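You operate a simulated robot arm through the tools that you are given. There is no shell and no other tool.

Carry out the task below with a simulated robot arm. There is one attempt and no reset: what you move stays moved.

JOB
Clear winder A's top guides: tension down to 10 cN, disc into the dispenser, eye into the tray.
Fine: slacken before the arm swings aside; stand the eye up; leave the arm aside and the knob at free.
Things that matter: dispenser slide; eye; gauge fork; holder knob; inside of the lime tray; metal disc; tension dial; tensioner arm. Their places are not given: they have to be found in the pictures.

The check looks at the end state, three seconds after you hand in, the way a careful person would. Anything else that was tipped, shoved, dropped, spilled or broken makes it a failure.

ROBOT AND FRAMES
A 7-joint arm with a two-finger parallel gripper, fixed in place. Base frame: the origin is at the foot of the arm, x ahead of it, y to its left, z up; the work surface is at about z = 1.04. Units: m, rad, N and s.
With the tool pointing down near the work surface it reaches from about 0.1 to 0.58 m from the base axis. Its first joint turns from -1.152 to 1.152 rad. Payload 1.57 kg.
The tool frame sits at the grasp point between the pads (the TCP): z along the fingers, y along the line on which they close. The tips reach 0.03 m beyond it. The gripper opens to 0.08 m. The fingers are 0.017 m wide and 0.012 m thick; the gripper's body (0.04 by 0.082 m) begins 0.08 m behind the TCP.
Orientation is that of the tool frame in the base frame, as a unit quaternion [x, y, z, w]. With the fingers straight down and closing along the base's y, the tool's x points along the base's -x, its y along +y and its z along -z.

CONTROLS
- The arm moves only by the tool drive_tool. Its argument "plan" is a list of rows, each an object of numbers (a shift or turn left out is 0, a gripper value left out holds the last): "dx", "dy", "dz": the shift along the tool's x, y, z in m; "ax", "ay", "az": the turn, a rotation vector about the tool's x, y, z in rad; "fingers": the opening in per cent of the stroke, from 0 (shut) to 100 (fully open). In form: [{"dx": .., "dy": .., "dz": .., "ax": .., "ay": .., "az": .., "fingers": ..}, ...]. A call has 1 to 20 rows; each row is the pose to reach, as a shift and turn from the pose commanded when the call began, along the tool's axes at that moment. Rows are played at 5 a second. More than 0.05 m and 0.15 rad between two rows, or a gripper value outside its range, and nothing of the call is played. Where a pose cannot be reached the arm comes as near as it can. A force on the tool above 40 N (or 10 N above the force at the start of the call, whichever is more), or a blocked arm, ends the call early, and 0.2 s more pass. The fingers move at their own pace (about 0.072 m/s each) and stop on an object; they squeeze with about 23 N. The grip force told is the motor's: it shows also when the fingers shut on nothing. Time passes only in rows, and 0.2 s behind the last, so rows that repeat a pose let the fingers close. It gives the time, the measured TCP pose, the force on the tool (base axes), the opening and the grip force at its end, in the units of the frame above (readings bear some noise), with the torque about the TCP (base axes, N m) and any sound that the robot's microphone picked up.
- Cameras (640 x 400 px; columns grow to the right, rows downward): "scene" is fixed at [0.0661, 0.4371, 1.4505]; the picture's right is [-0.69, -0.72, 0.00], its down [-0.23, 0.22, -0.95] and it looks along [0.68, -0.66, -0.32] (base axes); focal length 310 px, centre (320, 200). "wrist" rides on the gripper at [0.072, -0.007, -0.122] in the tool frame; the picture's right is [0.09, 1.00, 0.00], its down [-0.84, 0.08, -0.54] and it looks along [-0.54, 0.05, 0.84] (tool axes); focal length 238 px, centre (320, 200).
- snapshot(camera): a new picture of that camera. The clock stands still meanwhile.
- locate(camera, pixels): for up to 12 pixels [column, row] of the newest picture of that camera ("zoom" is the newest enlarged one), the place [x, y, z] in the base frame of the surface seen there, good to about 0.002 m. The clock stands still meanwhile.
- inspect(camera, box): a new picture of the part [left, top, right, bottom] of that camera's present view, enlarged. The clock stands still meanwhile.
- job_done(): hands the job in; it is judged then, once.

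Leave the gripper open and the arm clear of the work at the hand-in unless told otherwise.

The tools are called after "Call:" by a JSON object that holds its "fn" and its "kwargs". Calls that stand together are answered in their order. drive_tool: Moves the arm, as the interface text tells. Its arguments: {"type":"object","properties":{"plan":{"type":"array","items":{"type":"object","properties":{"dx":{"type":"number"},"dy":{"type":"number"},"dz":{"type":"number"},"ax":{"type":"number"},"ay":{"type":"number"},"az":{"type":"number"},"fingers":{"type":"number"}}}}},"required":["plan"]} The other tools are called the same way: snapshot (camera) takes a picture; locate (camera, pixels) gives the place of the surface under pixels of a picture; inspect (camera, box) takes an enlarged picture of a part of a camera's view; job_done () hands the job in.

At the start:

```text
t: 0.0
eef_pos: [0.3155, -0.0258, 1.2953]
ee_rot: [0.0, 1.0, 0.001, 0.0]
contact_force: [0.9, -0.5, 0.0]
moment: [-0.02, 0.01, -0.01]
gripper_width: 0.08
finger_force: 0.0
```

scene: 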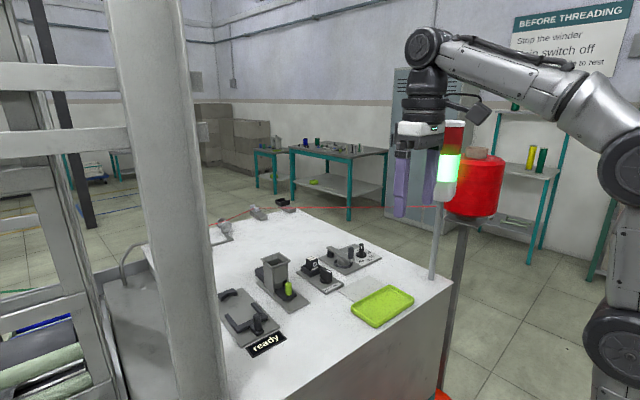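
wrist: 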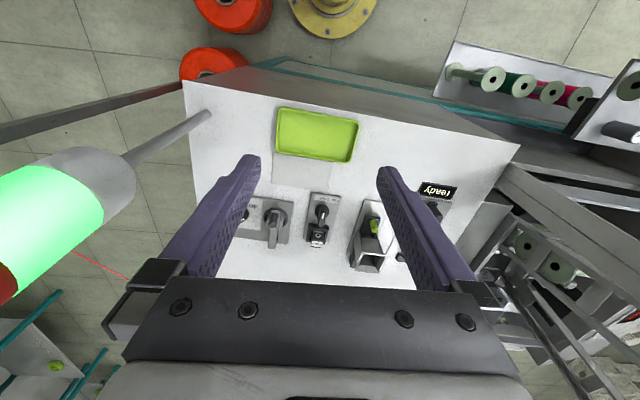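

I see the winder's top with a few fixtures and the lime tray in the middle of the scene view. I'll enlarge both views to identify them.

Call:
{"fn": "inspect", "kwargs": {"camera": "scene", "box": [200, 180, 460, 360]}}

Call:
{"fn": "inspect", "kwargs": {"camera": "wrist", "box": [180, 90, 500, 290]}}

Call:
{"fn": "inspect", "kwargs": {"camera": "scene", "box": [300, 230, 400, 300]}}

Call:
{"fn": "inspect", "kwargs": {"camera": "scene", "box": [210, 245, 310, 360]}}

```text
2.22 times, centred on (330, 270) of scene
```

zoom: 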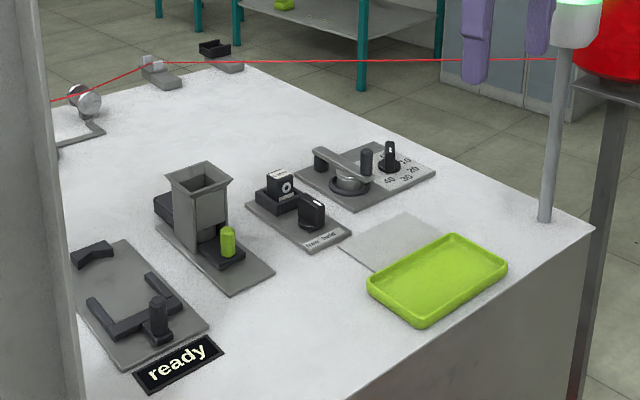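

```text
2.00 times, centred on (340, 190) of wrist
```

zoom: 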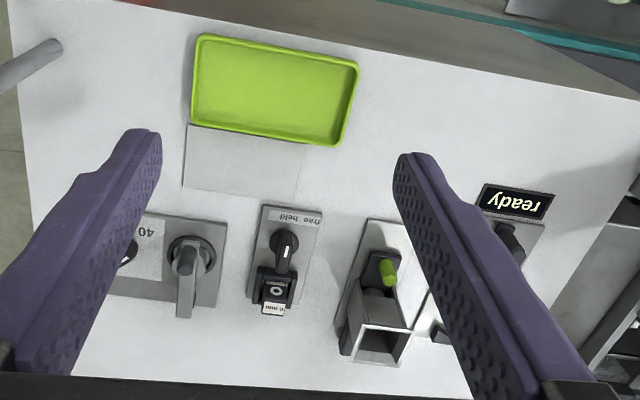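

```text
5.71 times, centred on (350, 265) of scene
```

zoom: 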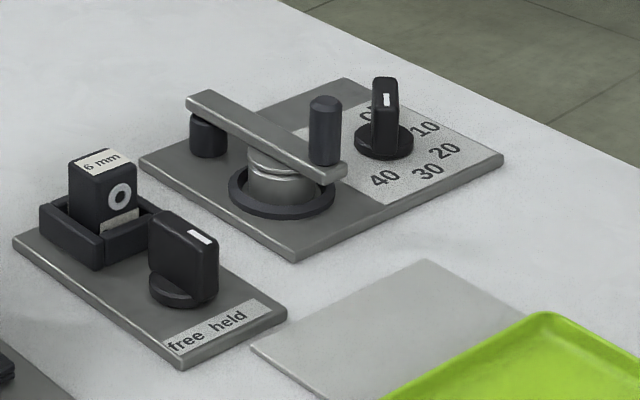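

```text
3.48 times, centred on (260, 302) of scene
```

zoom: 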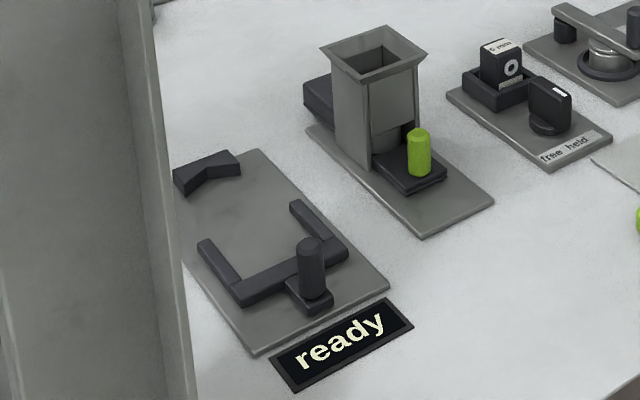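

The dial (0–40), the tensioner bar with its post, the eye holder with its "free/held" knob, the dispenser tower with a green slide handle, and a gauge fork by "ready" are all visible. I'll locate points on them next.

Call:
{"fn": "locate", "kwargs": {"camera": "scene", "pixels": [[367, 249], [357, 247], [335, 247], [346, 257], [318, 260], [329, 271], [290, 287], [275, 259], [258, 316], [355, 285], [382, 305], [237, 345]]}}

Call:
{"fn": "locate", "kwargs": {"camera": "wrist", "pixels": [[272, 220], [272, 243], [321, 212], [316, 236], [374, 227], [370, 261], [433, 210], [283, 110], [355, 118], [280, 150], [345, 158], [318, 135]]}}

```text
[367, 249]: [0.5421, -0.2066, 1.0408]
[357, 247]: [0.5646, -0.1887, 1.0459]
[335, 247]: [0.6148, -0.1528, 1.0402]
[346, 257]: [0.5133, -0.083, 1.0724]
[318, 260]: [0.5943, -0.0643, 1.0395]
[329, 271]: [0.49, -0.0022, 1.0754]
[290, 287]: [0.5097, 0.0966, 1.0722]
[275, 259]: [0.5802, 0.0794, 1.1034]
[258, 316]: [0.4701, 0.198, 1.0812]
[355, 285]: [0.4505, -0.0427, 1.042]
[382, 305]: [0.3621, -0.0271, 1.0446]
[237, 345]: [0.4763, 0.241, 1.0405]
```

```text
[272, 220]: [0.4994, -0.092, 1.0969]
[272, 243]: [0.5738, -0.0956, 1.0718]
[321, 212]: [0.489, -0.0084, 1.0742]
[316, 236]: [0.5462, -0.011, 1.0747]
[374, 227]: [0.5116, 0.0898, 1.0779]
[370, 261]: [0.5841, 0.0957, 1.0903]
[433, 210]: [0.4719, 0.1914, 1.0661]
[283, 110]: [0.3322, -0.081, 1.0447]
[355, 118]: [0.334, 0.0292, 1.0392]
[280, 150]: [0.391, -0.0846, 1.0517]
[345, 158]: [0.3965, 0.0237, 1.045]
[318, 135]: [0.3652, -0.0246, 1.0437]
```

Before moving sideways I want to know where the lamp post, the red thread and the back guides are.

Call:
{"fn": "locate", "kwargs": {"camera": "scene", "pixels": [[432, 276], [435, 230], [448, 160], [448, 190], [260, 208], [293, 204], [225, 228], [447, 282], [300, 209], [140, 245], [462, 123], [320, 206]]}}

Call:
{"fn": "locate", "kwargs": {"camera": "wrist", "pixels": [[205, 115], [150, 152], [110, 190], [50, 215], [20, 215], [180, 85], [518, 148], [450, 210], [90, 262], [400, 258], [385, 230], [340, 262]]}}

```text
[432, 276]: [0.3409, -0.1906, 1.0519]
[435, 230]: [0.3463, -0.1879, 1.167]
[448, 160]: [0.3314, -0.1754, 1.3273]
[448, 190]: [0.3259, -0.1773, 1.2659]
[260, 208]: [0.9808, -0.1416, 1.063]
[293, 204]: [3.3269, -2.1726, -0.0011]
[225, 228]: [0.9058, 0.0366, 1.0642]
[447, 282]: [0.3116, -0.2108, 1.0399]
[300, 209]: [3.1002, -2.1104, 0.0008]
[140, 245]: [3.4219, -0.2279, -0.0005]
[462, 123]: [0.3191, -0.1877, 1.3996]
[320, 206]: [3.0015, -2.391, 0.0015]
```

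```text
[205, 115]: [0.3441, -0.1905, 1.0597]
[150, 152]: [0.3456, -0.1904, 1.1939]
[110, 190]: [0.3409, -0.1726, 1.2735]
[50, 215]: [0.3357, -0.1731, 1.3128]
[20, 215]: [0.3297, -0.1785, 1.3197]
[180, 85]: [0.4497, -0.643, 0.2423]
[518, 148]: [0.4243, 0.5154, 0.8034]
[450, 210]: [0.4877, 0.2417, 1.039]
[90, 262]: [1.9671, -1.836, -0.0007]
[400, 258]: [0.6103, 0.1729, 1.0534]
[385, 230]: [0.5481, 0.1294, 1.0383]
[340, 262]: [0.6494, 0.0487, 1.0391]
```

I'll enlarge the dial and the disc/arm further.

Call:
{"fn": "inspect", "kwargs": {"camera": "scene", "box": [350, 235, 392, 262]}}

Call:
{"fn": "inspect", "kwargs": {"camera": "scene", "box": [320, 240, 365, 275]}}

Call:
{"fn": "inspect", "kwargs": {"camera": "scene", "box": [295, 250, 350, 295]}}

Call:
{"fn": "inspect", "kwargs": {"camera": "scene", "box": [250, 245, 315, 305]}}

Call:
{"fn": "inspect", "kwargs": {"camera": "wrist", "box": [230, 180, 340, 260]}}

Call:
{"fn": "inspect", "kwargs": {"camera": "wrist", "box": [330, 180, 420, 280]}}

```text
14.81 times, centred on (371, 248) of scene
```

zoom: 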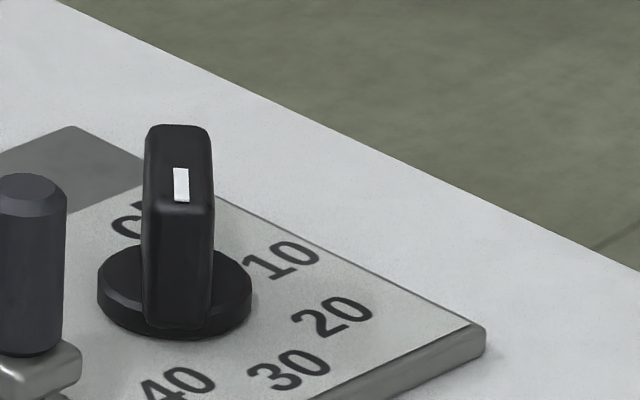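

```text
11.43 times, centred on (342, 258) of scene
```

zoom: 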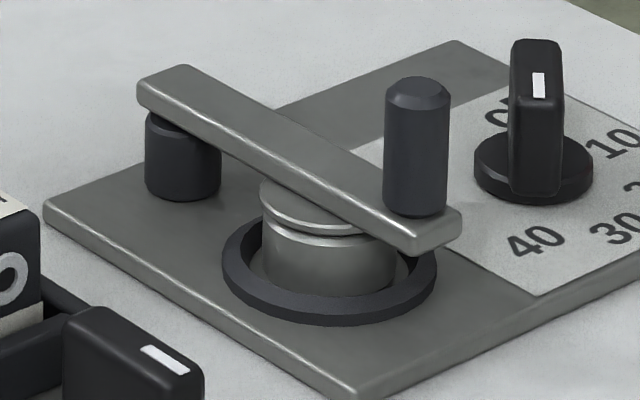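

```text
8.89 times, centred on (322, 272) of scene
```

zoom: 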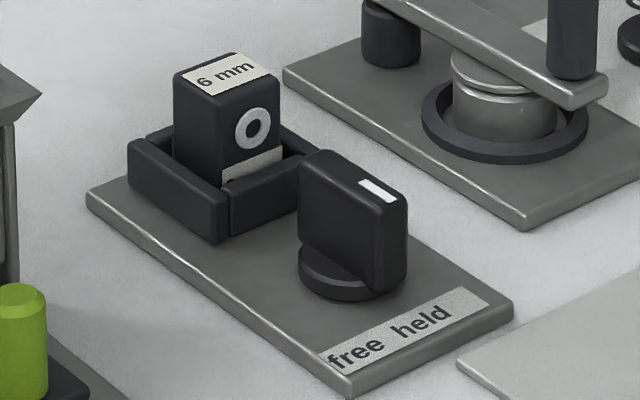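

```text
6.67 times, centred on (282, 275) of scene
```

zoom: 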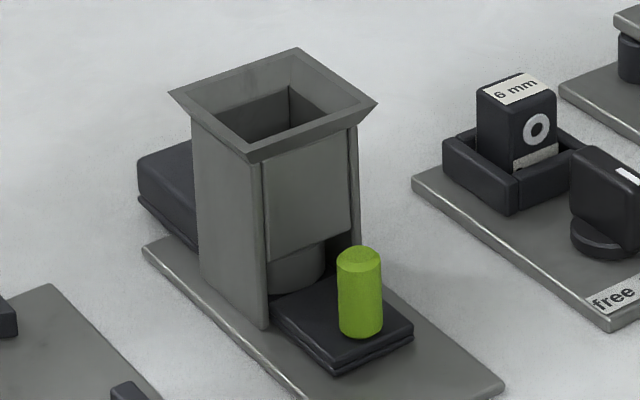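

```text
5.00 times, centred on (285, 220) of wrist
```

zoom: 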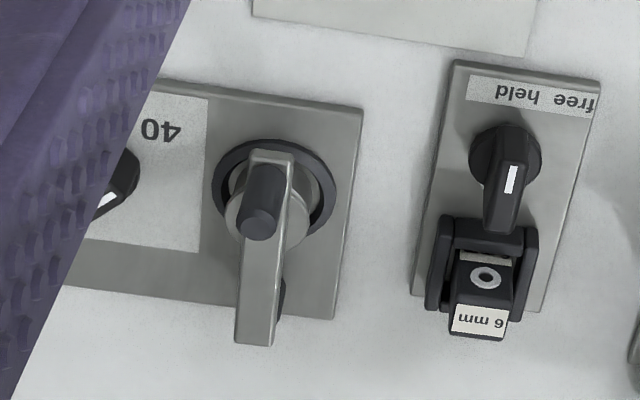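

```text
4.00 times, centred on (375, 230) of wrist
```

zoom: 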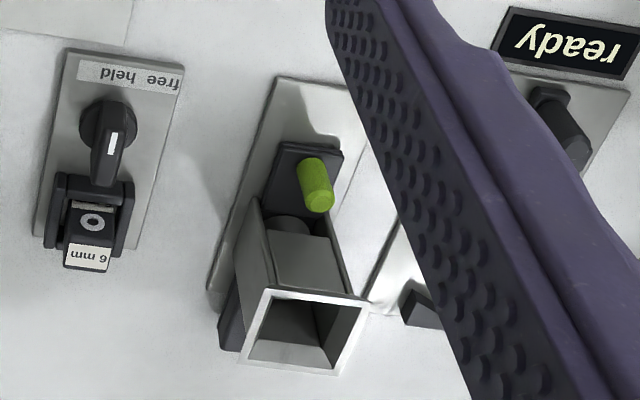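

Dial: mark on the top of the bar knob. I'll enlarge the dial again and locate the numbers and knob.

Call:
{"fn": "inspect", "kwargs": {"camera": "scene", "box": [350, 235, 392, 262]}}

Call:
{"fn": "locate", "kwargs": {"camera": "zoom", "pixels": [[178, 130], [182, 170], [182, 200], [182, 207], [182, 260], [120, 225], [285, 262], [335, 318], [290, 370], [180, 385], [100, 295], [250, 295]]}}

Call:
{"fn": "locate", "kwargs": {"camera": "zoom", "pixels": [[152, 130], [205, 132], [150, 198], [205, 203], [32, 190], [150, 300], [208, 300], [480, 328], [70, 130], [180, 322], [60, 300], [175, 330]]}}

```text
14.81 times, centred on (371, 248) of scene
```

zoom: 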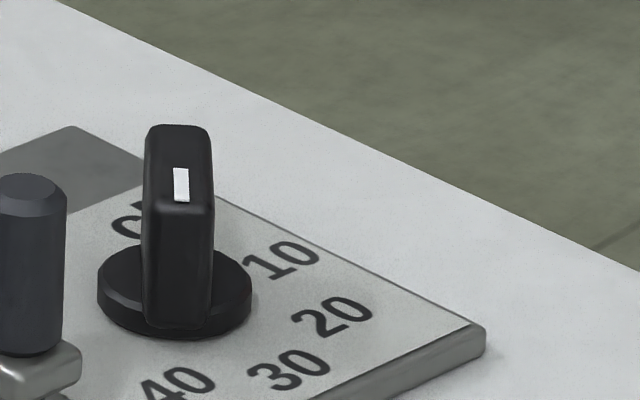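

```text
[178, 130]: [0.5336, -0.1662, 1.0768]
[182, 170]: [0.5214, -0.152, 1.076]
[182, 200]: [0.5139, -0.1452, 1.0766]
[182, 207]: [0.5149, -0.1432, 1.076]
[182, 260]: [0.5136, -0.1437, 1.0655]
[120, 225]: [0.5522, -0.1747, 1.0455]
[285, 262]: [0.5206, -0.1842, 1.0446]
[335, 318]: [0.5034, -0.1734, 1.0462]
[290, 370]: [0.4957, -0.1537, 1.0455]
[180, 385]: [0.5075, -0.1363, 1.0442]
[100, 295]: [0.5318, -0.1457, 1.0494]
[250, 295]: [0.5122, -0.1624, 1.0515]
```

```text
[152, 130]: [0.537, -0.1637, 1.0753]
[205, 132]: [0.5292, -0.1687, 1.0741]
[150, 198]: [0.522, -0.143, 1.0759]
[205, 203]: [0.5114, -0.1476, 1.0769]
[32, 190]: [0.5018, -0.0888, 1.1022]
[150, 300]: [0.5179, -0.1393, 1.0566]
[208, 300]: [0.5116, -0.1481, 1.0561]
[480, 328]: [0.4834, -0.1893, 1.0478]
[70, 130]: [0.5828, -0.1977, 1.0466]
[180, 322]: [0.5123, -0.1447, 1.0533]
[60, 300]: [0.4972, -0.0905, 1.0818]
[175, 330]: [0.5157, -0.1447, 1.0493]
```

The dial's pointer end points at 40 (about 131° around the knob centre (0.524, -0.155)), and 10 is 135° further on through 30 and 20. Next I need the geometry of the tensioner bar, disc and eye.

Call:
{"fn": "inspect", "kwargs": {"camera": "scene", "box": [320, 240, 365, 275]}}

Call:
{"fn": "locate", "kwargs": {"camera": "zoom", "pixels": [[150, 80], [185, 70], [410, 240], [460, 215], [417, 85], [417, 205], [180, 190], [155, 125], [265, 195], [275, 270], [395, 265], [320, 225]]}}

Call:
{"fn": "locate", "kwargs": {"camera": "zoom", "pixels": [[290, 215], [330, 230], [275, 180], [225, 255], [435, 275], [330, 320], [330, 290], [240, 270], [50, 210], [360, 385], [100, 215], [300, 160]]}}

Call:
{"fn": "inspect", "kwargs": {"camera": "scene", "box": [295, 250, 350, 295]}}

Call:
{"fn": "locate", "kwargs": {"camera": "zoom", "pixels": [[195, 70], [250, 60], [200, 95], [275, 75], [222, 175], [255, 130], [135, 165], [228, 190], [300, 170], [335, 160], [400, 200], [350, 205]]}}

Call:
{"fn": "locate", "kwargs": {"camera": "zoom", "pixels": [[360, 180], [395, 202], [310, 180], [375, 215], [340, 285], [350, 365], [430, 315], [95, 195], [510, 310], [175, 75], [180, 150], [210, 210]]}}

```text
11.43 times, centred on (342, 258) of scene
```

zoom: 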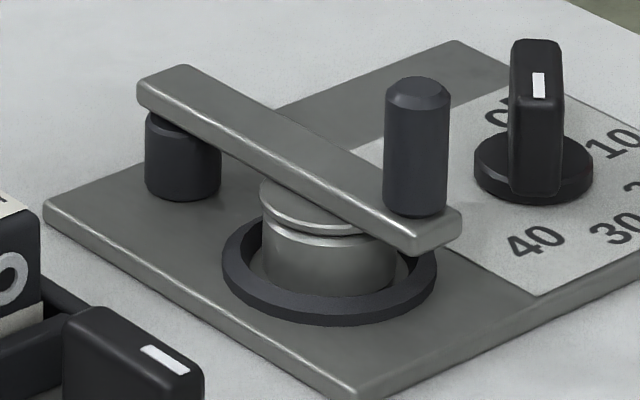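

```text
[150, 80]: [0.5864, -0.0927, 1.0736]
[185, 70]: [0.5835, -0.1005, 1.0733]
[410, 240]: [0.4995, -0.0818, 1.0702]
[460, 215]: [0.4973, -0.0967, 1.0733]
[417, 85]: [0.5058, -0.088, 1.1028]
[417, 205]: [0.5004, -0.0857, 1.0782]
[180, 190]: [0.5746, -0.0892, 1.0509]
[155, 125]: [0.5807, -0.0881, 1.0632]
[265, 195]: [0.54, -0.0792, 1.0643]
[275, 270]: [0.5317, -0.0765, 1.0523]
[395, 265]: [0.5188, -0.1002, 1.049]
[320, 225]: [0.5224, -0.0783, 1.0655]
```

```text
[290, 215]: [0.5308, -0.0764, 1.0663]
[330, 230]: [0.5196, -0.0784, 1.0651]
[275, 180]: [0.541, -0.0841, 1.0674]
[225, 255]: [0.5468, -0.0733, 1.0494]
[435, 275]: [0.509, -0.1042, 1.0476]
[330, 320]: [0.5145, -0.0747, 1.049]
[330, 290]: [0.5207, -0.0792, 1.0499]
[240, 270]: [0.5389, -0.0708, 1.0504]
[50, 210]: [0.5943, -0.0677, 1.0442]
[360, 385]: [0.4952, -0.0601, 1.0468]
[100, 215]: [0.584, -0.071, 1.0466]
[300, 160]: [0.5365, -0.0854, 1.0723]
```

```text
8.89 times, centred on (322, 272) of scene
```

zoom: 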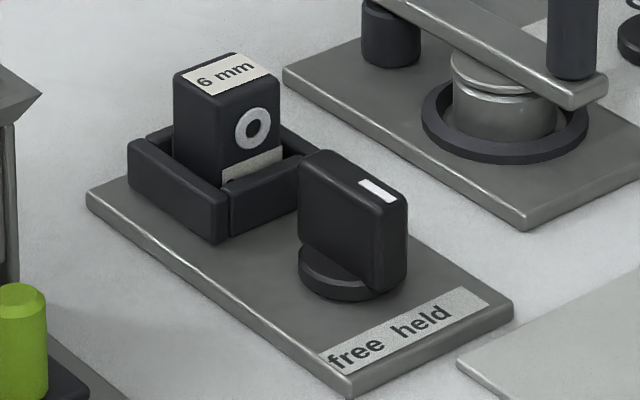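

```text
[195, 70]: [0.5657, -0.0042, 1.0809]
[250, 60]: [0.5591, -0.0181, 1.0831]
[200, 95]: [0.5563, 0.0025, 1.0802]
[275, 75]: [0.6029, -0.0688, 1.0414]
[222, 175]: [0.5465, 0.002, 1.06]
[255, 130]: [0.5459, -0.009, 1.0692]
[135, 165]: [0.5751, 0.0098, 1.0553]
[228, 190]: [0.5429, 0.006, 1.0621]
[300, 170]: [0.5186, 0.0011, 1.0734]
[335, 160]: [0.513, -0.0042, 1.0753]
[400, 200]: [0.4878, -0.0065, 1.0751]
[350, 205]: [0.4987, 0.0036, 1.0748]
```

```text
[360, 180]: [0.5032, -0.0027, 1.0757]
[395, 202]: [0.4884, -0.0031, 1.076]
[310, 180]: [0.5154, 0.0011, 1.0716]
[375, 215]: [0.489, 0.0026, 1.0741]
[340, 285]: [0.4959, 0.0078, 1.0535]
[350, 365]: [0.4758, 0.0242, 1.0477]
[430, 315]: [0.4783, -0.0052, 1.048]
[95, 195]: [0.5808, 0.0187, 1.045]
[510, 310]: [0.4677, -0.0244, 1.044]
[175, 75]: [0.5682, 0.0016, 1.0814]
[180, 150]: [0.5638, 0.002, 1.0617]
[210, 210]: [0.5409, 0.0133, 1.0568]
```

The bar pivots on the post at about (0.578, -0.096), and its handle is at about (0.503, -0.089). The holder knob mark points near "held". I'll look closer at the holder and dispenser through the wrist view.

Call:
{"fn": "inspect", "kwargs": {"camera": "wrist", "box": [300, 190, 345, 250]}}

Call:
{"fn": "locate", "kwargs": {"camera": "zoom", "pixels": [[320, 100], [320, 200], [280, 60], [400, 60], [250, 200], [380, 200], [320, 280], [300, 330], [320, 370], [250, 300], [400, 300], [320, 150]]}}

Call:
{"fn": "inspect", "kwargs": {"camera": "wrist", "box": [340, 190, 420, 280]}}

```text
6.67 times, centred on (322, 220) of wrist
```

zoom: 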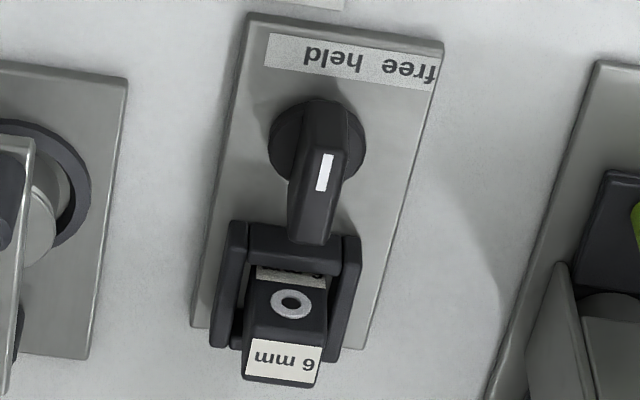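

```text
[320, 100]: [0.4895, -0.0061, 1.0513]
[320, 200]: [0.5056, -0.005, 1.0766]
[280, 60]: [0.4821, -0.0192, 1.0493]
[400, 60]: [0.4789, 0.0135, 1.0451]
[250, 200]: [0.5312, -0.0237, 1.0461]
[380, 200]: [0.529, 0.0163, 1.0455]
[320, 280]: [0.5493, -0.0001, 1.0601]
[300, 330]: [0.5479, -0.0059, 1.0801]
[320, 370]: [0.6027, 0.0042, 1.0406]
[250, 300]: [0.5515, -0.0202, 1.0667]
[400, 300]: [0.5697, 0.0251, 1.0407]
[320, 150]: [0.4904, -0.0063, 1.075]
```

```text
4.44 times, centred on (380, 235) of wrist
```

zoom: 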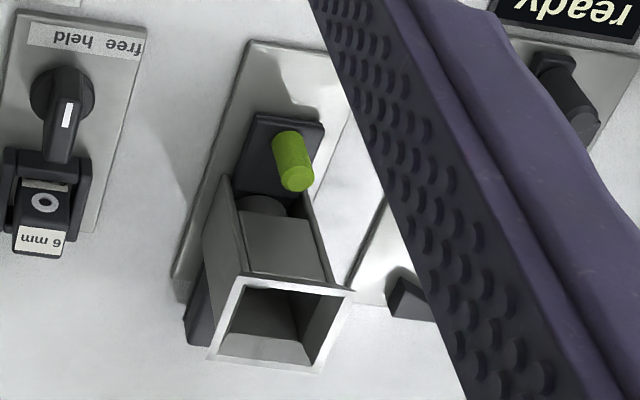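

The holder knob's mark points at "held", and "free" is roughly 40° clockwise from above. The dispenser top is open. I'll start with the dial by hovering over it at (0.524, -0.155), turned so the fingers straddle the bar. I'll stay high and keep clear of the lamp post.

Call:
{"fn": "drive_tool", "kwargs": {"plan": [{"dx": -0.035, "dy": -0.008, "dz": 0.01, "az": 0.1, "fingers": 50}, {"dx": -0.07, "dy": -0.02, "dz": 0.02, "az": 0.21}, {"dx": -0.105, "dy": -0.035, "dz": 0.035, "az": 0.32}, {"dx": -0.135, "dy": -0.055, "dz": 0.05, "az": 0.43}, {"dx": -0.16, "dy": -0.08, "dz": 0.065, "az": 0.54}, {"dx": -0.18, "dy": -0.1, "dz": 0.085, "az": 0.65}, {"dx": -0.2, "dy": -0.118, "dz": 0.105, "az": 0.76}, {"dx": -0.2085, "dy": -0.1292, "dz": 0.1253, "az": 0.855}, {"dx": -0.2085, "dy": -0.1292, "dz": 0.1253, "az": 0.855}]}}

Call:
{"fn": "snapshot", "kwargs": {"camera": "scene"}}

Call:
{"fn": "snapshot", "kwargs": {"camera": "wrist"}}

```text
t: 2.0
eef_pos: [0.5235, -0.1546, 1.1681]
ee_rot: [0.415, 0.91, 0.0, 0.0]
contact_force: [-0.3, 0.1, 0.9]
moment: [0.04, 0.03, -0.02]
gripper_width: 0.04
finger_force: 0.0
```

```text
taken
```

scene: 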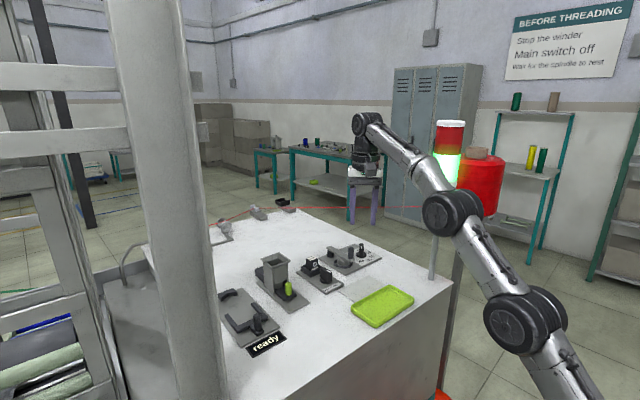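

```text
taken
```

wrist: 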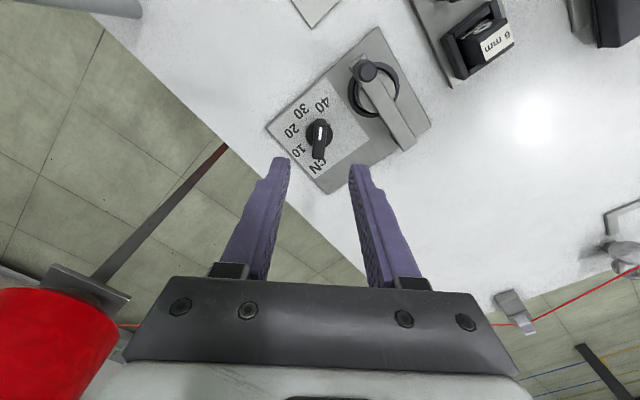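

The arm clears the lamp. What I took for "0" on the dial appears to be "cN". I'll zoom in to check the pointer.

Call:
{"fn": "inspect", "kwargs": {"camera": "wrist", "box": [260, 80, 380, 200]}}

Call:
{"fn": "locate", "kwargs": {"camera": "zoom", "pixels": [[260, 155], [210, 165], [180, 225], [210, 290], [265, 320], [265, 200], [262, 250], [262, 140], [300, 180], [220, 215], [235, 280], [280, 280]]}}

```text
3.33 times, centred on (320, 140) of wrist
```

zoom: 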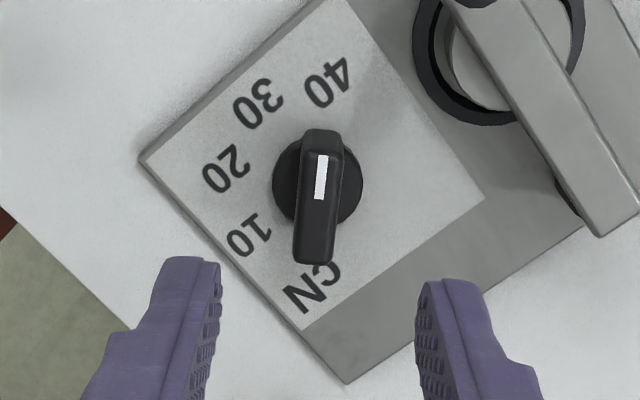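

```text
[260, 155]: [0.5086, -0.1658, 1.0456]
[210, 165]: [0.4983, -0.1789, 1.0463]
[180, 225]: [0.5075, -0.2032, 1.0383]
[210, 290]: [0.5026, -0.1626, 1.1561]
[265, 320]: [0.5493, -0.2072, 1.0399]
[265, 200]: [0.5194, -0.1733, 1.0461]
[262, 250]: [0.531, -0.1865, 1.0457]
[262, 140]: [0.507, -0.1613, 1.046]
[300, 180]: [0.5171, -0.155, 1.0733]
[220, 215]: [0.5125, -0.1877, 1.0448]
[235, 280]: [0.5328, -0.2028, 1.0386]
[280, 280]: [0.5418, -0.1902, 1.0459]
```

The pointer sits at 40, with 30, 20 and 10 following anticlockwise seen from above. I'll locate the numbers and the knob precisely.

Call:
{"fn": "locate", "kwargs": {"camera": "zoom", "pixels": [[330, 83], [258, 103], [227, 168], [250, 235], [315, 288], [278, 185], [358, 185], [320, 215], [322, 155], [302, 185], [340, 160], [316, 255]]}}

Call:
{"fn": "locate", "kwargs": {"camera": "zoom", "pixels": [[320, 133], [318, 225], [305, 165], [338, 165], [320, 196], [316, 158], [328, 158], [150, 160], [340, 378], [480, 198], [340, 2], [300, 325]]}}

```text
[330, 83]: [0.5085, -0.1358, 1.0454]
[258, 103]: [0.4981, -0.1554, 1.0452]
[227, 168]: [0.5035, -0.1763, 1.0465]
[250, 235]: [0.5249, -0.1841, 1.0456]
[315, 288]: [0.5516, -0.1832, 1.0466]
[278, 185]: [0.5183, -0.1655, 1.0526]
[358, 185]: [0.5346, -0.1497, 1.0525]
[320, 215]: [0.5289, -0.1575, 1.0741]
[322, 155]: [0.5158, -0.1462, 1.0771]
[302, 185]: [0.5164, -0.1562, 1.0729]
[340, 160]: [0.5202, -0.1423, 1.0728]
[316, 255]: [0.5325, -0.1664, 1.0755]
```

```text
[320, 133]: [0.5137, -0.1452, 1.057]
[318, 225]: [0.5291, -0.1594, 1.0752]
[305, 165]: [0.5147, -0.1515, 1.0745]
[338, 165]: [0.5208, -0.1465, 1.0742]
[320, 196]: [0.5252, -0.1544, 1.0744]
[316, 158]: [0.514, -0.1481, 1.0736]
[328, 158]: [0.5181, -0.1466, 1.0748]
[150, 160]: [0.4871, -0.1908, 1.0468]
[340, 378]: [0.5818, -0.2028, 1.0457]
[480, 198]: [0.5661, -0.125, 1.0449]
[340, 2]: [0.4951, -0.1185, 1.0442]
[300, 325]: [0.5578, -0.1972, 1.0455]
```

The knob centre is about (0.5245, -0.156) and the bar lies at about 131°, matching the finger alignment. I'll descend with the fingers around the bar, tips just above the base disc, then close.

Call:
{"fn": "drive_tool", "kwargs": {"plan": [{"dx": -0.0017, "dz": 0.03}, {"dx": -0.0017, "dz": 0.055}, {"dx": -0.0017, "dz": 0.072}, {"dx": -0.0017, "dz": 0.082}, {"dx": -0.0017, "dz": 0.082}]}}

Call:
{"fn": "inspect", "kwargs": {"camera": "wrist", "box": [220, 50, 420, 250]}}

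Call:
{"fn": "inspect", "kwargs": {"camera": "scene", "box": [330, 200, 410, 265]}}

```text
t: 3.2
eef_pos: [0.5258, -0.1561, 1.0878]
ee_rot: [0.414, 0.91, -0.001, -0.001]
contact_force: [0.6, -0.6, -0.2]
moment: [0.01, -0.01, 0.01]
gripper_width: 0.04
finger_force: 0.0
```

```text
2.00 times, centred on (320, 150) of wrist
```

zoom: 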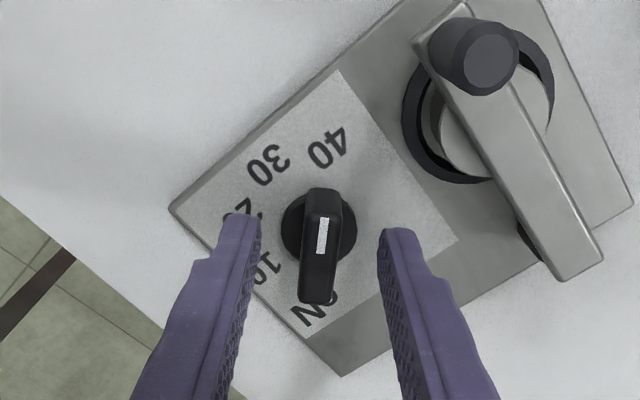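

```text
6.15 times, centred on (370, 232) of scene
```

zoom: 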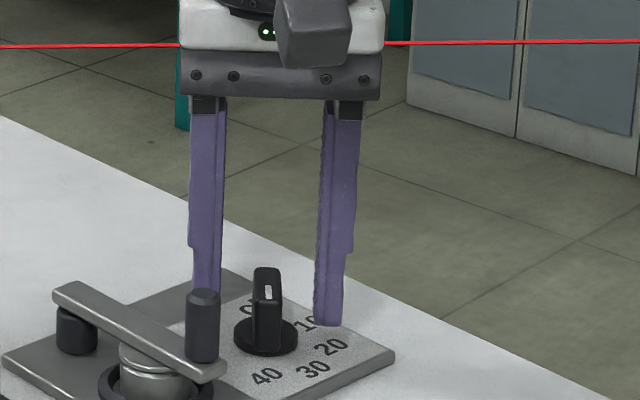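

The bar is centred between the fingertips. I'll close on it now.

Call:
{"fn": "drive_tool", "kwargs": {"plan": [{"fingers": 0}, {"fingers": 0}, {"fingers": 0}]}}

Call:
{"fn": "inspect", "kwargs": {"camera": "wrist", "box": [220, 50, 420, 250]}}

```text
t: 4.0
eef_pos: [0.5263, -0.1579, 1.0875]
ee_rot: [0.415, 0.91, 0.0, 0.0]
contact_force: [-2.2, 0.0, -0.3]
moment: [-0.13, -0.15, 0.0]
gripper_width: 0.0118
finger_force: 29.2
```

```text
2.00 times, centred on (320, 150) of wrist
```

zoom: 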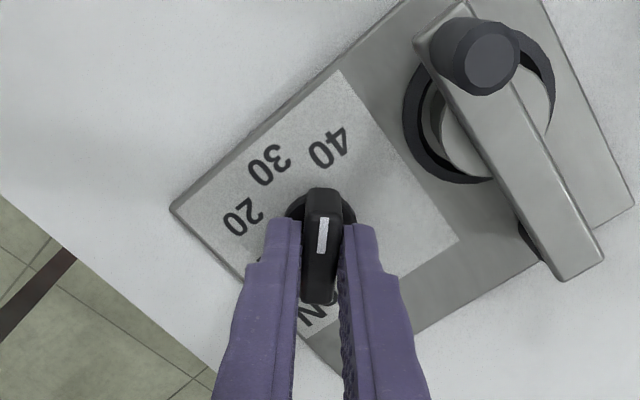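

I have the bar (11.8 mm) with low force. I'll turn it anticlockwise from above (negative about tool z) a third of the way and check the torque and sound.

Call:
{"fn": "drive_tool", "kwargs": {"plan": [{"az": -0.12}, {"az": -0.26}, {"az": -0.4}, {"az": -0.54}, {"az": -0.68}, {"az": -0.785}, {"az": -0.785}]}}

Call:
{"fn": "inspect", "kwargs": {"camera": "wrist", "box": [220, 50, 420, 250]}}

```text
t: 5.6
eef_pos: [0.525, -0.1567, 1.088]
ee_rot: [0.034, 0.999, -0.001, -0.002]
contact_force: [-15.5, -1.8, -4.0]
moment: [0.03, -0.01, -0.01]
gripper_width: 0.0116
finger_force: 29.8
```

```text
2.00 times, centred on (320, 150) of wrist
```

zoom: 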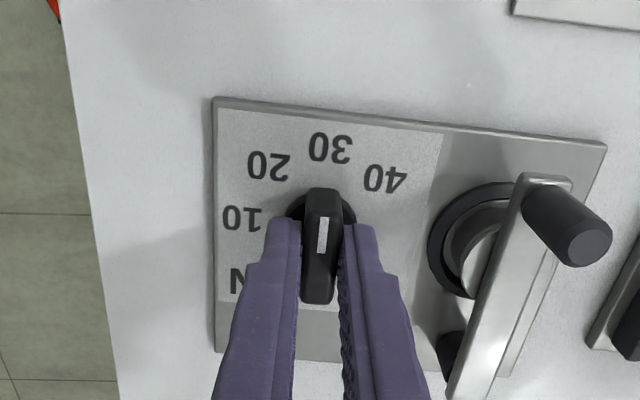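

It turned cleanly; 30 is now at the pointer. There is a -15 N sideways force, so I'm slightly off-axis in +x. I'll shift 1.5 mm toward -x and keep turning.

Call:
{"fn": "drive_tool", "kwargs": {"plan": [{"dx": 0.0015}, {"dx": 0.0015, "az": -0.12}, {"dx": 0.0015, "az": -0.26}, {"dx": 0.0015, "az": -0.4}, {"dx": 0.0015, "az": -0.54}, {"dx": 0.0015, "az": -0.68}, {"dx": 0.0015, "az": -0.785}, {"dx": 0.0015, "az": -0.785}]}}

Call:
{"fn": "inspect", "kwargs": {"camera": "wrist", "box": [220, 50, 420, 250]}}

```text
t: 7.4
eef_pos: [0.5252, -0.1591, 1.0885]
ee_rot: [-0.351, 0.936, -0.001, 0.001]
contact_force: [6.4, -10.9, -2.5]
moment: [0.5, -0.67, -0.01]
gripper_width: 0.0117
finger_force: 28.8
```

```text
2.00 times, centred on (320, 150) of wrist
```

zoom: 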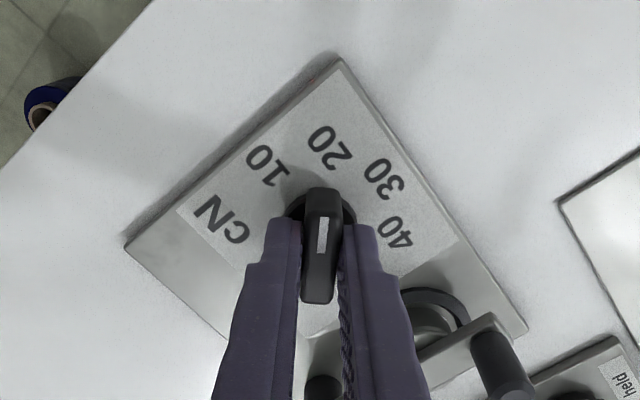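

The pointer is at 20 now. I'll make a small correction against the side force and turn the last 45° to 10.

Call:
{"fn": "drive_tool", "kwargs": {"plan": [{"dy": -0.001}, {"dy": -0.001, "az": -0.12}, {"dy": -0.001, "az": -0.26}, {"dy": -0.001, "az": -0.4}, {"dy": -0.001, "az": -0.54}, {"dy": -0.001, "az": -0.68}, {"dy": -0.001, "az": -0.785}, {"dy": -0.001, "az": -0.785}]}}

Call:
{"fn": "inspect", "kwargs": {"camera": "wrist", "box": [220, 50, 420, 250]}}

Call:
{"fn": "inspect", "kwargs": {"camera": "scene", "box": [330, 200, 410, 265]}}

```text
t: 9.2
eef_pos: [0.5257, -0.1573, 1.0872]
ee_rot: [-0.682, 0.731, 0.0, 0.0]
contact_force: [6.7, -5.5, -7.8]
moment: [-0.26, -0.37, -0.55]
gripper_width: 0.0119
finger_force: 28.9
```

```text
2.00 times, centred on (320, 150) of wrist
```

zoom: 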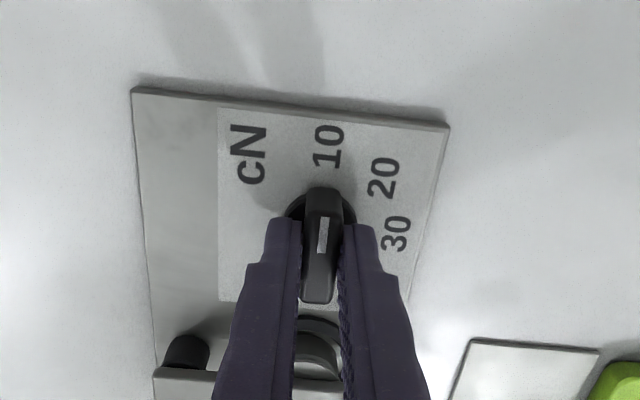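

```text
6.15 times, centred on (370, 232) of scene
```

zoom: 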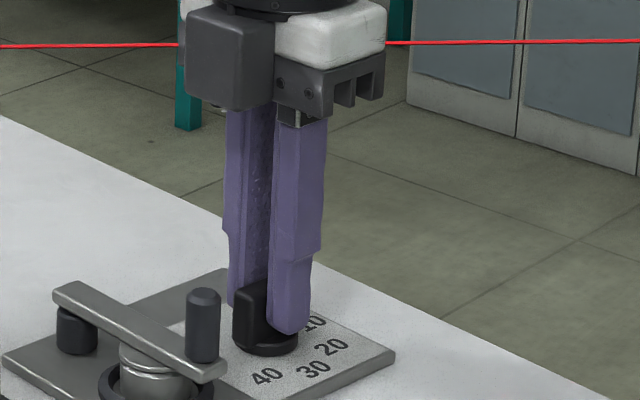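

The pointer looks to be at 10, and a slight counter-torque suggests a stop. I'll open the fingers, rise straight up and check.

Call:
{"fn": "drive_tool", "kwargs": {"plan": [{"fingers": 50}, {"fingers": 50}, {"dz": -0.03}, {"dz": -0.07}, {"dz": -0.11}, {"dz": -0.11}]}}

Call:
{"fn": "snapshot", "kwargs": {"camera": "scene"}}

Call:
{"fn": "inspect", "kwargs": {"camera": "wrist", "box": [240, 60, 400, 200]}}

Call:
{"fn": "inspect", "kwargs": {"camera": "scene", "box": [350, 235, 392, 262]}}

Call:
{"fn": "locate", "kwargs": {"camera": "zoom", "pixels": [[150, 140], [180, 180], [200, 200], [220, 210], [210, 180], [130, 180]]}}

```text
t: 10.6
eef_pos: [0.5114, -0.1536, 1.1901]
ee_rot: [-0.682, 0.731, -0.001, 0.0]
contact_force: [1.3, -0.6, -0.3]
moment: [0.02, -0.01, -0.02]
gripper_width: 0.04
finger_force: 0.0
out of reach, approached as far as the arm can: row 5, 6
```

```text
taken
```

scene: 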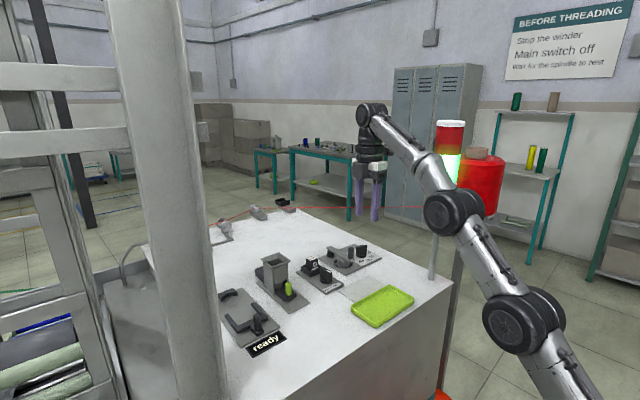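

```text
2.86 times, centred on (320, 130) of wrist
```

zoom: 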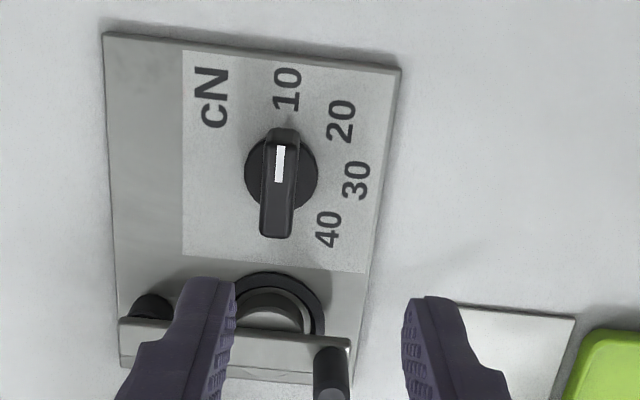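

```text
14.81 times, centred on (371, 248) of scene
```

zoom: 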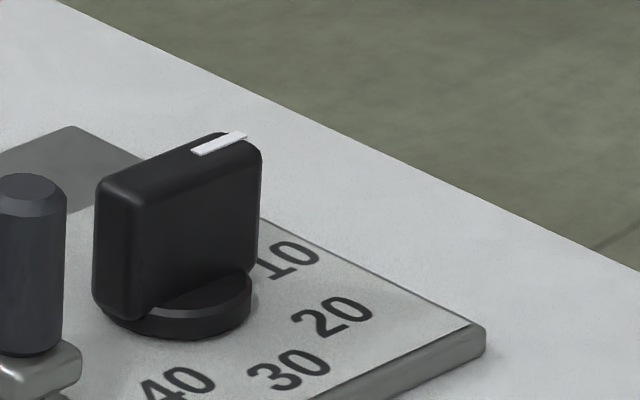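

```text
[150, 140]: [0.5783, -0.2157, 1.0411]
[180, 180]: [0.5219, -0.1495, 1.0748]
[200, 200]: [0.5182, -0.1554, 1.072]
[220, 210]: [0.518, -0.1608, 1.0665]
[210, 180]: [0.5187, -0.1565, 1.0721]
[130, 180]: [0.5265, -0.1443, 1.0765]
```

The mark now lines up with 10, consistent with how it lined up with 40 at the start (the wrist camera is rolled about 5°). Next is the holder knob. I'll swing back over to it at height, with the orientation returned to nominal, and look.

Call:
{"fn": "drive_tool", "kwargs": {"plan": [{"dx": -0.012, "dy": 0.006, "dz": 0.002, "az": 0.136}, {"dx": -0.026, "dy": 0.012, "dz": 0.004, "az": 0.272}, {"dx": -0.04, "dy": 0.018, "dz": 0.006, "az": 0.408}, {"dx": -0.053, "dy": 0.024, "dz": 0.008, "az": 0.544}, {"dx": -0.066, "dy": 0.03, "dz": 0.01, "az": 0.68}, {"dx": -0.08, "dy": 0.036, "dz": 0.012, "az": 0.816}, {"dx": -0.093, "dy": 0.042, "dz": 0.014, "az": 0.952}, {"dx": -0.106, "dy": 0.047, "dz": 0.016, "az": 1.088}, {"dx": -0.12, "dy": 0.052, "dz": 0.018, "az": 1.224}, {"dx": -0.133, "dy": 0.057, "dz": 0.02, "az": 1.36}, {"dx": -0.146, "dy": 0.062, "dz": 0.02, "az": 1.5}, {"dx": -0.146, "dy": 0.062, "dz": 0.02, "az": 1.5}]}}

Call:
{"fn": "snapshot", "kwargs": {"camera": "wrist"}}

Call:
{"fn": "inspect", "kwargs": {"camera": "scene", "box": [290, 235, 395, 305]}}

```text
t: 13.2
eef_pos: [0.4612, -0.0022, 1.1681]
ee_rot: [0.0, 1.0, 0.0, 0.0]
contact_force: [1.0, 0.0, 0.7]
moment: [0.01, -0.01, -0.03]
gripper_width: 0.0403
finger_force: 0.0
```

```text
taken
```

wrist: 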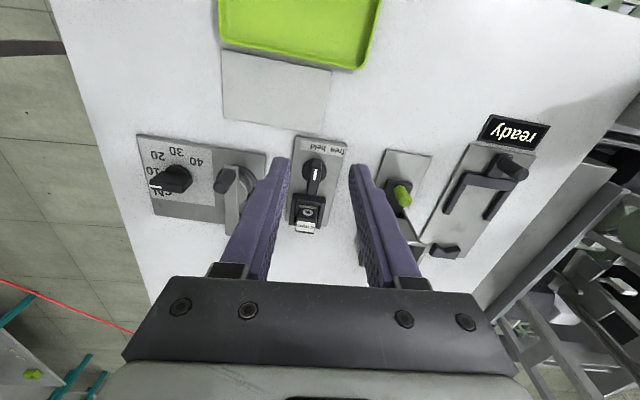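

```text
5.71 times, centred on (342, 270) of scene
```

zoom: 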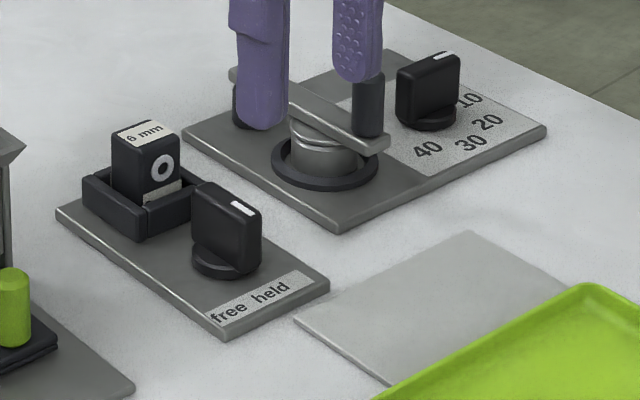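

The arm is at (0.461, -0.002, 1.168) as planned. I'll zoom in on the holder knob.

Call:
{"fn": "inspect", "kwargs": {"camera": "wrist", "box": [280, 125, 360, 245]}}

Call:
{"fn": "locate", "kwargs": {"camera": "zoom", "pixels": [[270, 90], [345, 90], [315, 135], [315, 180], [315, 215], [285, 145], [345, 145], [295, 180], [330, 180], [310, 275], [305, 335], [307, 150]]}}

Call:
{"fn": "inspect", "kwargs": {"camera": "wrist", "box": [280, 125, 350, 175]}}

Call:
{"fn": "locate", "kwargs": {"camera": "zoom", "pixels": [[220, 150], [320, 165], [180, 100], [440, 100], [215, 250], [330, 250], [270, 250], [370, 250], [320, 340], [320, 380], [230, 390], [440, 390]]}}

```text
3.33 times, centred on (320, 185) of wrist
```

zoom: 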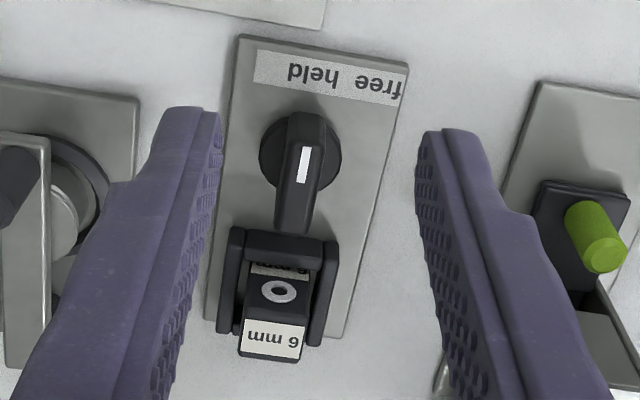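

```text
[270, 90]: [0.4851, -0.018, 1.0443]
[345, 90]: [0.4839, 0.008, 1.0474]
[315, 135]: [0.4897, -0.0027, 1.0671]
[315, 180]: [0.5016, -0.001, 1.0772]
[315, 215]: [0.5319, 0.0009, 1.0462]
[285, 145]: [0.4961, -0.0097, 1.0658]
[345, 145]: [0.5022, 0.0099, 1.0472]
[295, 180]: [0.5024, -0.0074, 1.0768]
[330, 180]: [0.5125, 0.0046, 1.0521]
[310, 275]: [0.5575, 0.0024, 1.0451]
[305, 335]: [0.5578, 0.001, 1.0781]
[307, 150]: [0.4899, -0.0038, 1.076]
```

```text
8.00 times, centred on (315, 150) of wrist
```

zoom: 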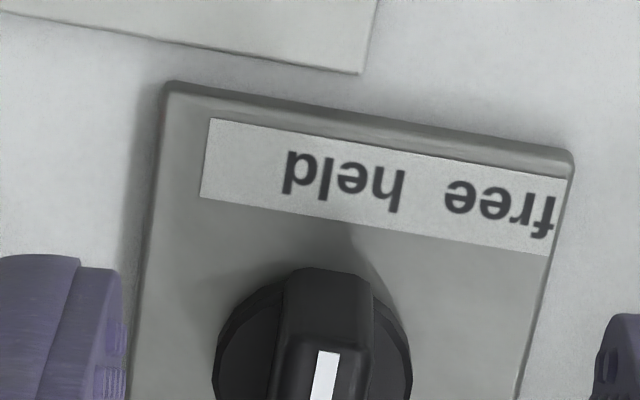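

```text
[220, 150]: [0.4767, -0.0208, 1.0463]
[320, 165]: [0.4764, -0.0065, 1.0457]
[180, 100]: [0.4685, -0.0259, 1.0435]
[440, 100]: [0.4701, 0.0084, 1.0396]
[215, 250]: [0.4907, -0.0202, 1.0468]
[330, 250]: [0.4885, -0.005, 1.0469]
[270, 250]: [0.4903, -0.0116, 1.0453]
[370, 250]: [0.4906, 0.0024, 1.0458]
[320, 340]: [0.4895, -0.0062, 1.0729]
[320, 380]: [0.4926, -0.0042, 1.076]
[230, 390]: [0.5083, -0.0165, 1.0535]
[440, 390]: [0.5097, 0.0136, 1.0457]
```

The knob centre is about (0.502, -0.0035) with its bar at about 174°, pointing to "held". I'll descend over it, aligned, and close on the bar.

Call:
{"fn": "drive_tool", "kwargs": {"plan": [{"dx": -0.02, "dy": -0.001, "dz": 0.01, "az": 0.05}, {"dx": -0.041, "dy": -0.001, "dz": 0.03, "az": 0.1}, {"dx": -0.041, "dy": -0.001, "dz": 0.055, "az": 0.1}, {"dx": -0.041, "dy": -0.001, "dz": 0.071, "az": 0.1}, {"dx": -0.041, "dy": -0.001, "dz": 0.081, "az": 0.1}, {"dx": -0.041, "dy": -0.001, "dz": 0.081, "az": 0.1}]}}

Call:
{"fn": "inspect", "kwargs": {"camera": "wrist", "box": [220, 50, 420, 250]}}

Call:
{"fn": "inspect", "kwargs": {"camera": "scene", "box": [290, 235, 395, 305]}}

```text
t: 14.6
eef_pos: [0.5008, -0.0036, 1.0882]
ee_rot: [0.049, 0.999, 0.0, 0.0]
contact_force: [0.2, -0.4, -0.1]
moment: [-0.01, 0.01, -0.03]
gripper_width: 0.0399
finger_force: 0.0
```

```text
2.00 times, centred on (320, 150) of wrist
```

zoom: 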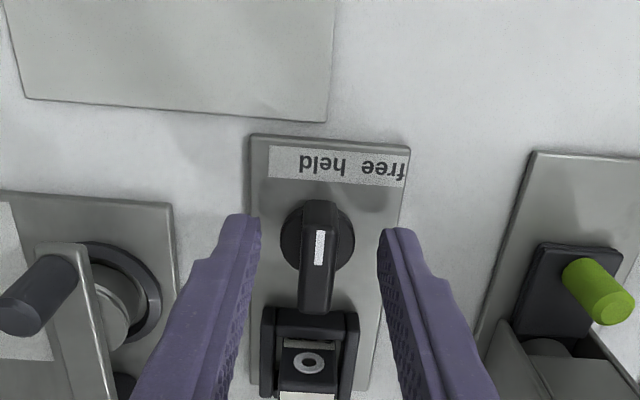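

```text
5.71 times, centred on (342, 270) of scene
```

zoom: 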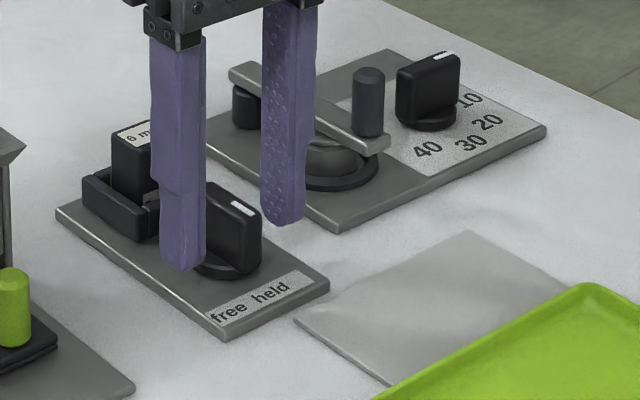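

Compared with the well-centred grip on the dial, the knob here sits about 3.5 mm further forward. I'll shift by that and close.

Call:
{"fn": "drive_tool", "kwargs": {"plan": [{"dx": -0.0035}, {"dx": -0.0035, "fingers": 0}, {"dx": -0.0035, "fingers": 0}, {"dx": -0.0035, "fingers": 0}]}}

Call:
{"fn": "inspect", "kwargs": {"camera": "wrist", "box": [220, 50, 420, 250]}}

```text
t: 15.6
eef_pos: [0.5041, -0.0051, 1.0888]
ee_rot: [0.05, 0.999, -0.001, 0.0]
contact_force: [1.0, -5.4, -0.4]
moment: [-0.02, 0.35, -0.01]
gripper_width: 0.0121
finger_force: 29.4
```

```text
2.00 times, centred on (320, 150) of wrist
```

zoom: 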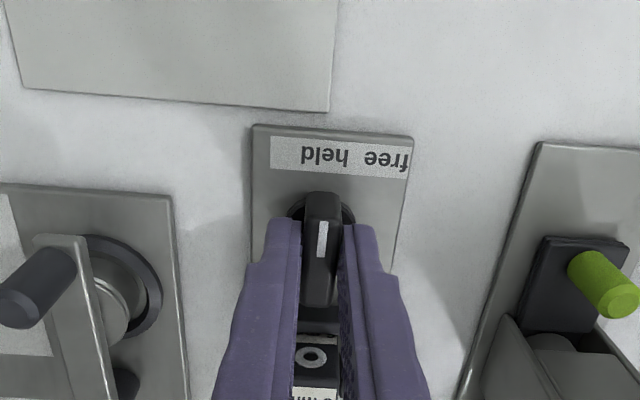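

Gripped. I'll turn clockwise from above toward "free", first about 35°, watching the torque.

Call:
{"fn": "drive_tool", "kwargs": {"plan": [{"az": 0.12}, {"az": 0.24}, {"az": 0.36}, {"az": 0.48}, {"az": 0.6}, {"az": 0.6}]}}

Call:
{"fn": "inspect", "kwargs": {"camera": "wrist", "box": [220, 50, 420, 250]}}

```text
t: 17.0
eef_pos: [0.5051, -0.004, 1.0875]
ee_rot: [0.343, 0.939, 0.001, 0.001]
contact_force: [-1.3, 1.7, 11.0]
moment: [0.18, 0.52, -0.01]
gripper_width: 0.0118
finger_force: 29.3
```

```text
2.00 times, centred on (320, 150) of wrist
```

zoom: 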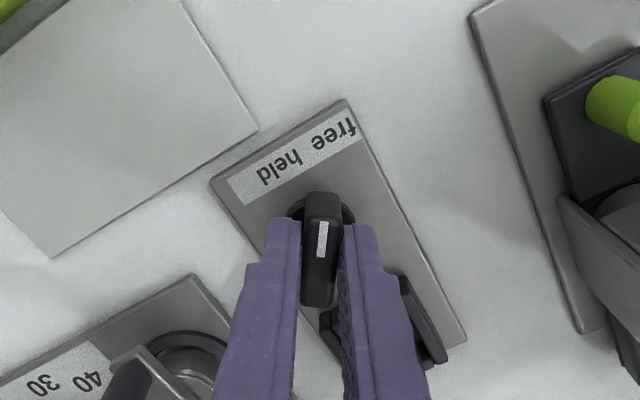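

The pointer is nearly at "free" with no stop felt yet. I'll go a further 6° and read the torque.

Call:
{"fn": "drive_tool", "kwargs": {"plan": [{"az": 0.05}, {"az": 0.1}, {"az": 0.1}]}}

Call:
{"fn": "inspect", "kwargs": {"camera": "wrist", "box": [260, 90, 380, 200]}}

```text
t: 17.8
eef_pos: [0.5045, -0.0041, 1.088]
ee_rot: [0.389, 0.921, 0.002, 0.001]
contact_force: [4.9, 6.9, 12.4]
moment: [0.43, 0.52, -0.03]
gripper_width: 0.0121
finger_force: 29.2
```

```text
3.64 times, centred on (320, 145) of wrist
```

zoom: 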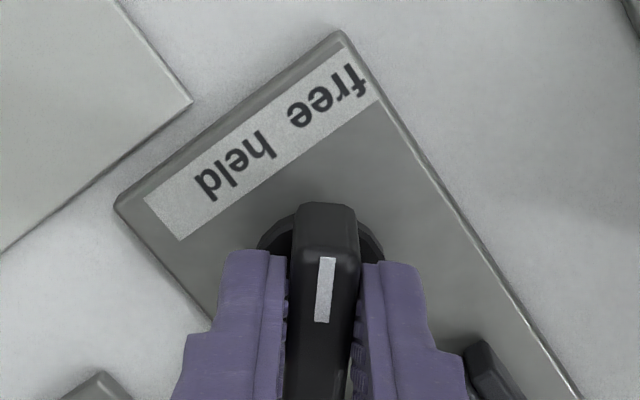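

It now points at "free", still with no stop. I'll nudge a little further to see whether there is a stop or detent near 45°.

Call:
{"fn": "drive_tool", "kwargs": {"plan": [{"az": 0.04}, {"az": 0.085}, {"az": 0.085}]}}

```text
t: 18.6
eef_pos: [0.5043, -0.0042, 1.0879]
ee_rot: [0.428, 0.904, 0.0, 0.002]
contact_force: [9.7, 8.7, 11.7]
moment: [-0.16, -0.35, -0.01]
gripper_width: 0.0119
finger_force: 29.4
```

No stop yet at 45°. I'll ease the side force by 1 mm and probe a bit further.

Call:
{"fn": "drive_tool", "kwargs": {"plan": [{"dy": 0.001, "dz": -0.001}, {"dy": 0.001, "dz": -0.001, "az": 0.06}, {"dy": 0.001, "dz": -0.001, "az": 0.12}, {"dy": 0.001, "dz": -0.001, "az": 0.18}, {"dy": 0.001, "dz": -0.001, "az": 0.18}]}}

Call:
{"fn": "inspect", "kwargs": {"camera": "wrist", "box": [260, 90, 380, 200]}}

Call:
{"fn": "inspect", "kwargs": {"camera": "scene", "box": [290, 235, 395, 305]}}

```text
t: 19.8
eef_pos: [0.5059, -0.0024, 1.0882]
ee_rot: [0.507, 0.862, -0.001, 0.0]
contact_force: [7.0, 5.4, 2.8]
moment: [-0.2, -0.36, 0.03]
gripper_width: 0.0119
finger_force: 28.7
```

```text
3.64 times, centred on (320, 145) of wrist
```

zoom: 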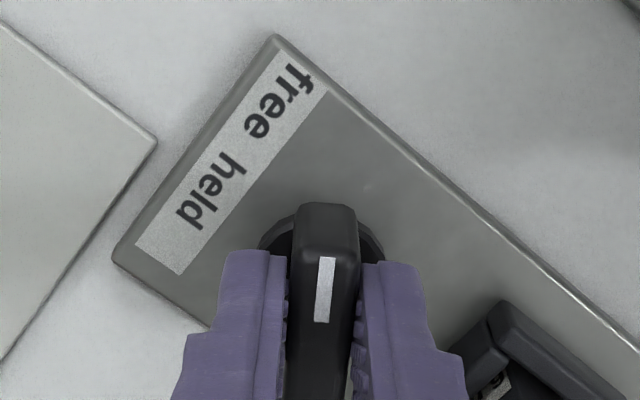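

```text
5.71 times, centred on (342, 270) of scene
```

zoom: 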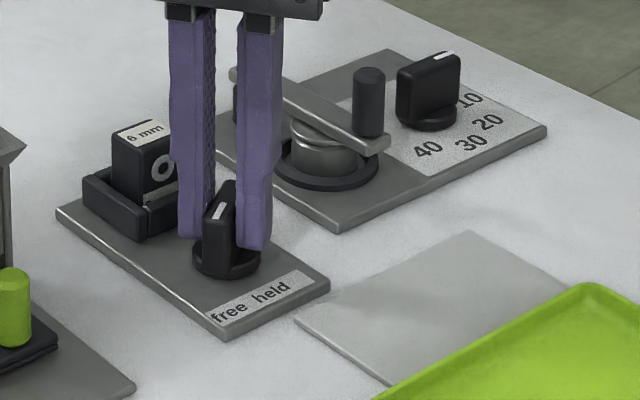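

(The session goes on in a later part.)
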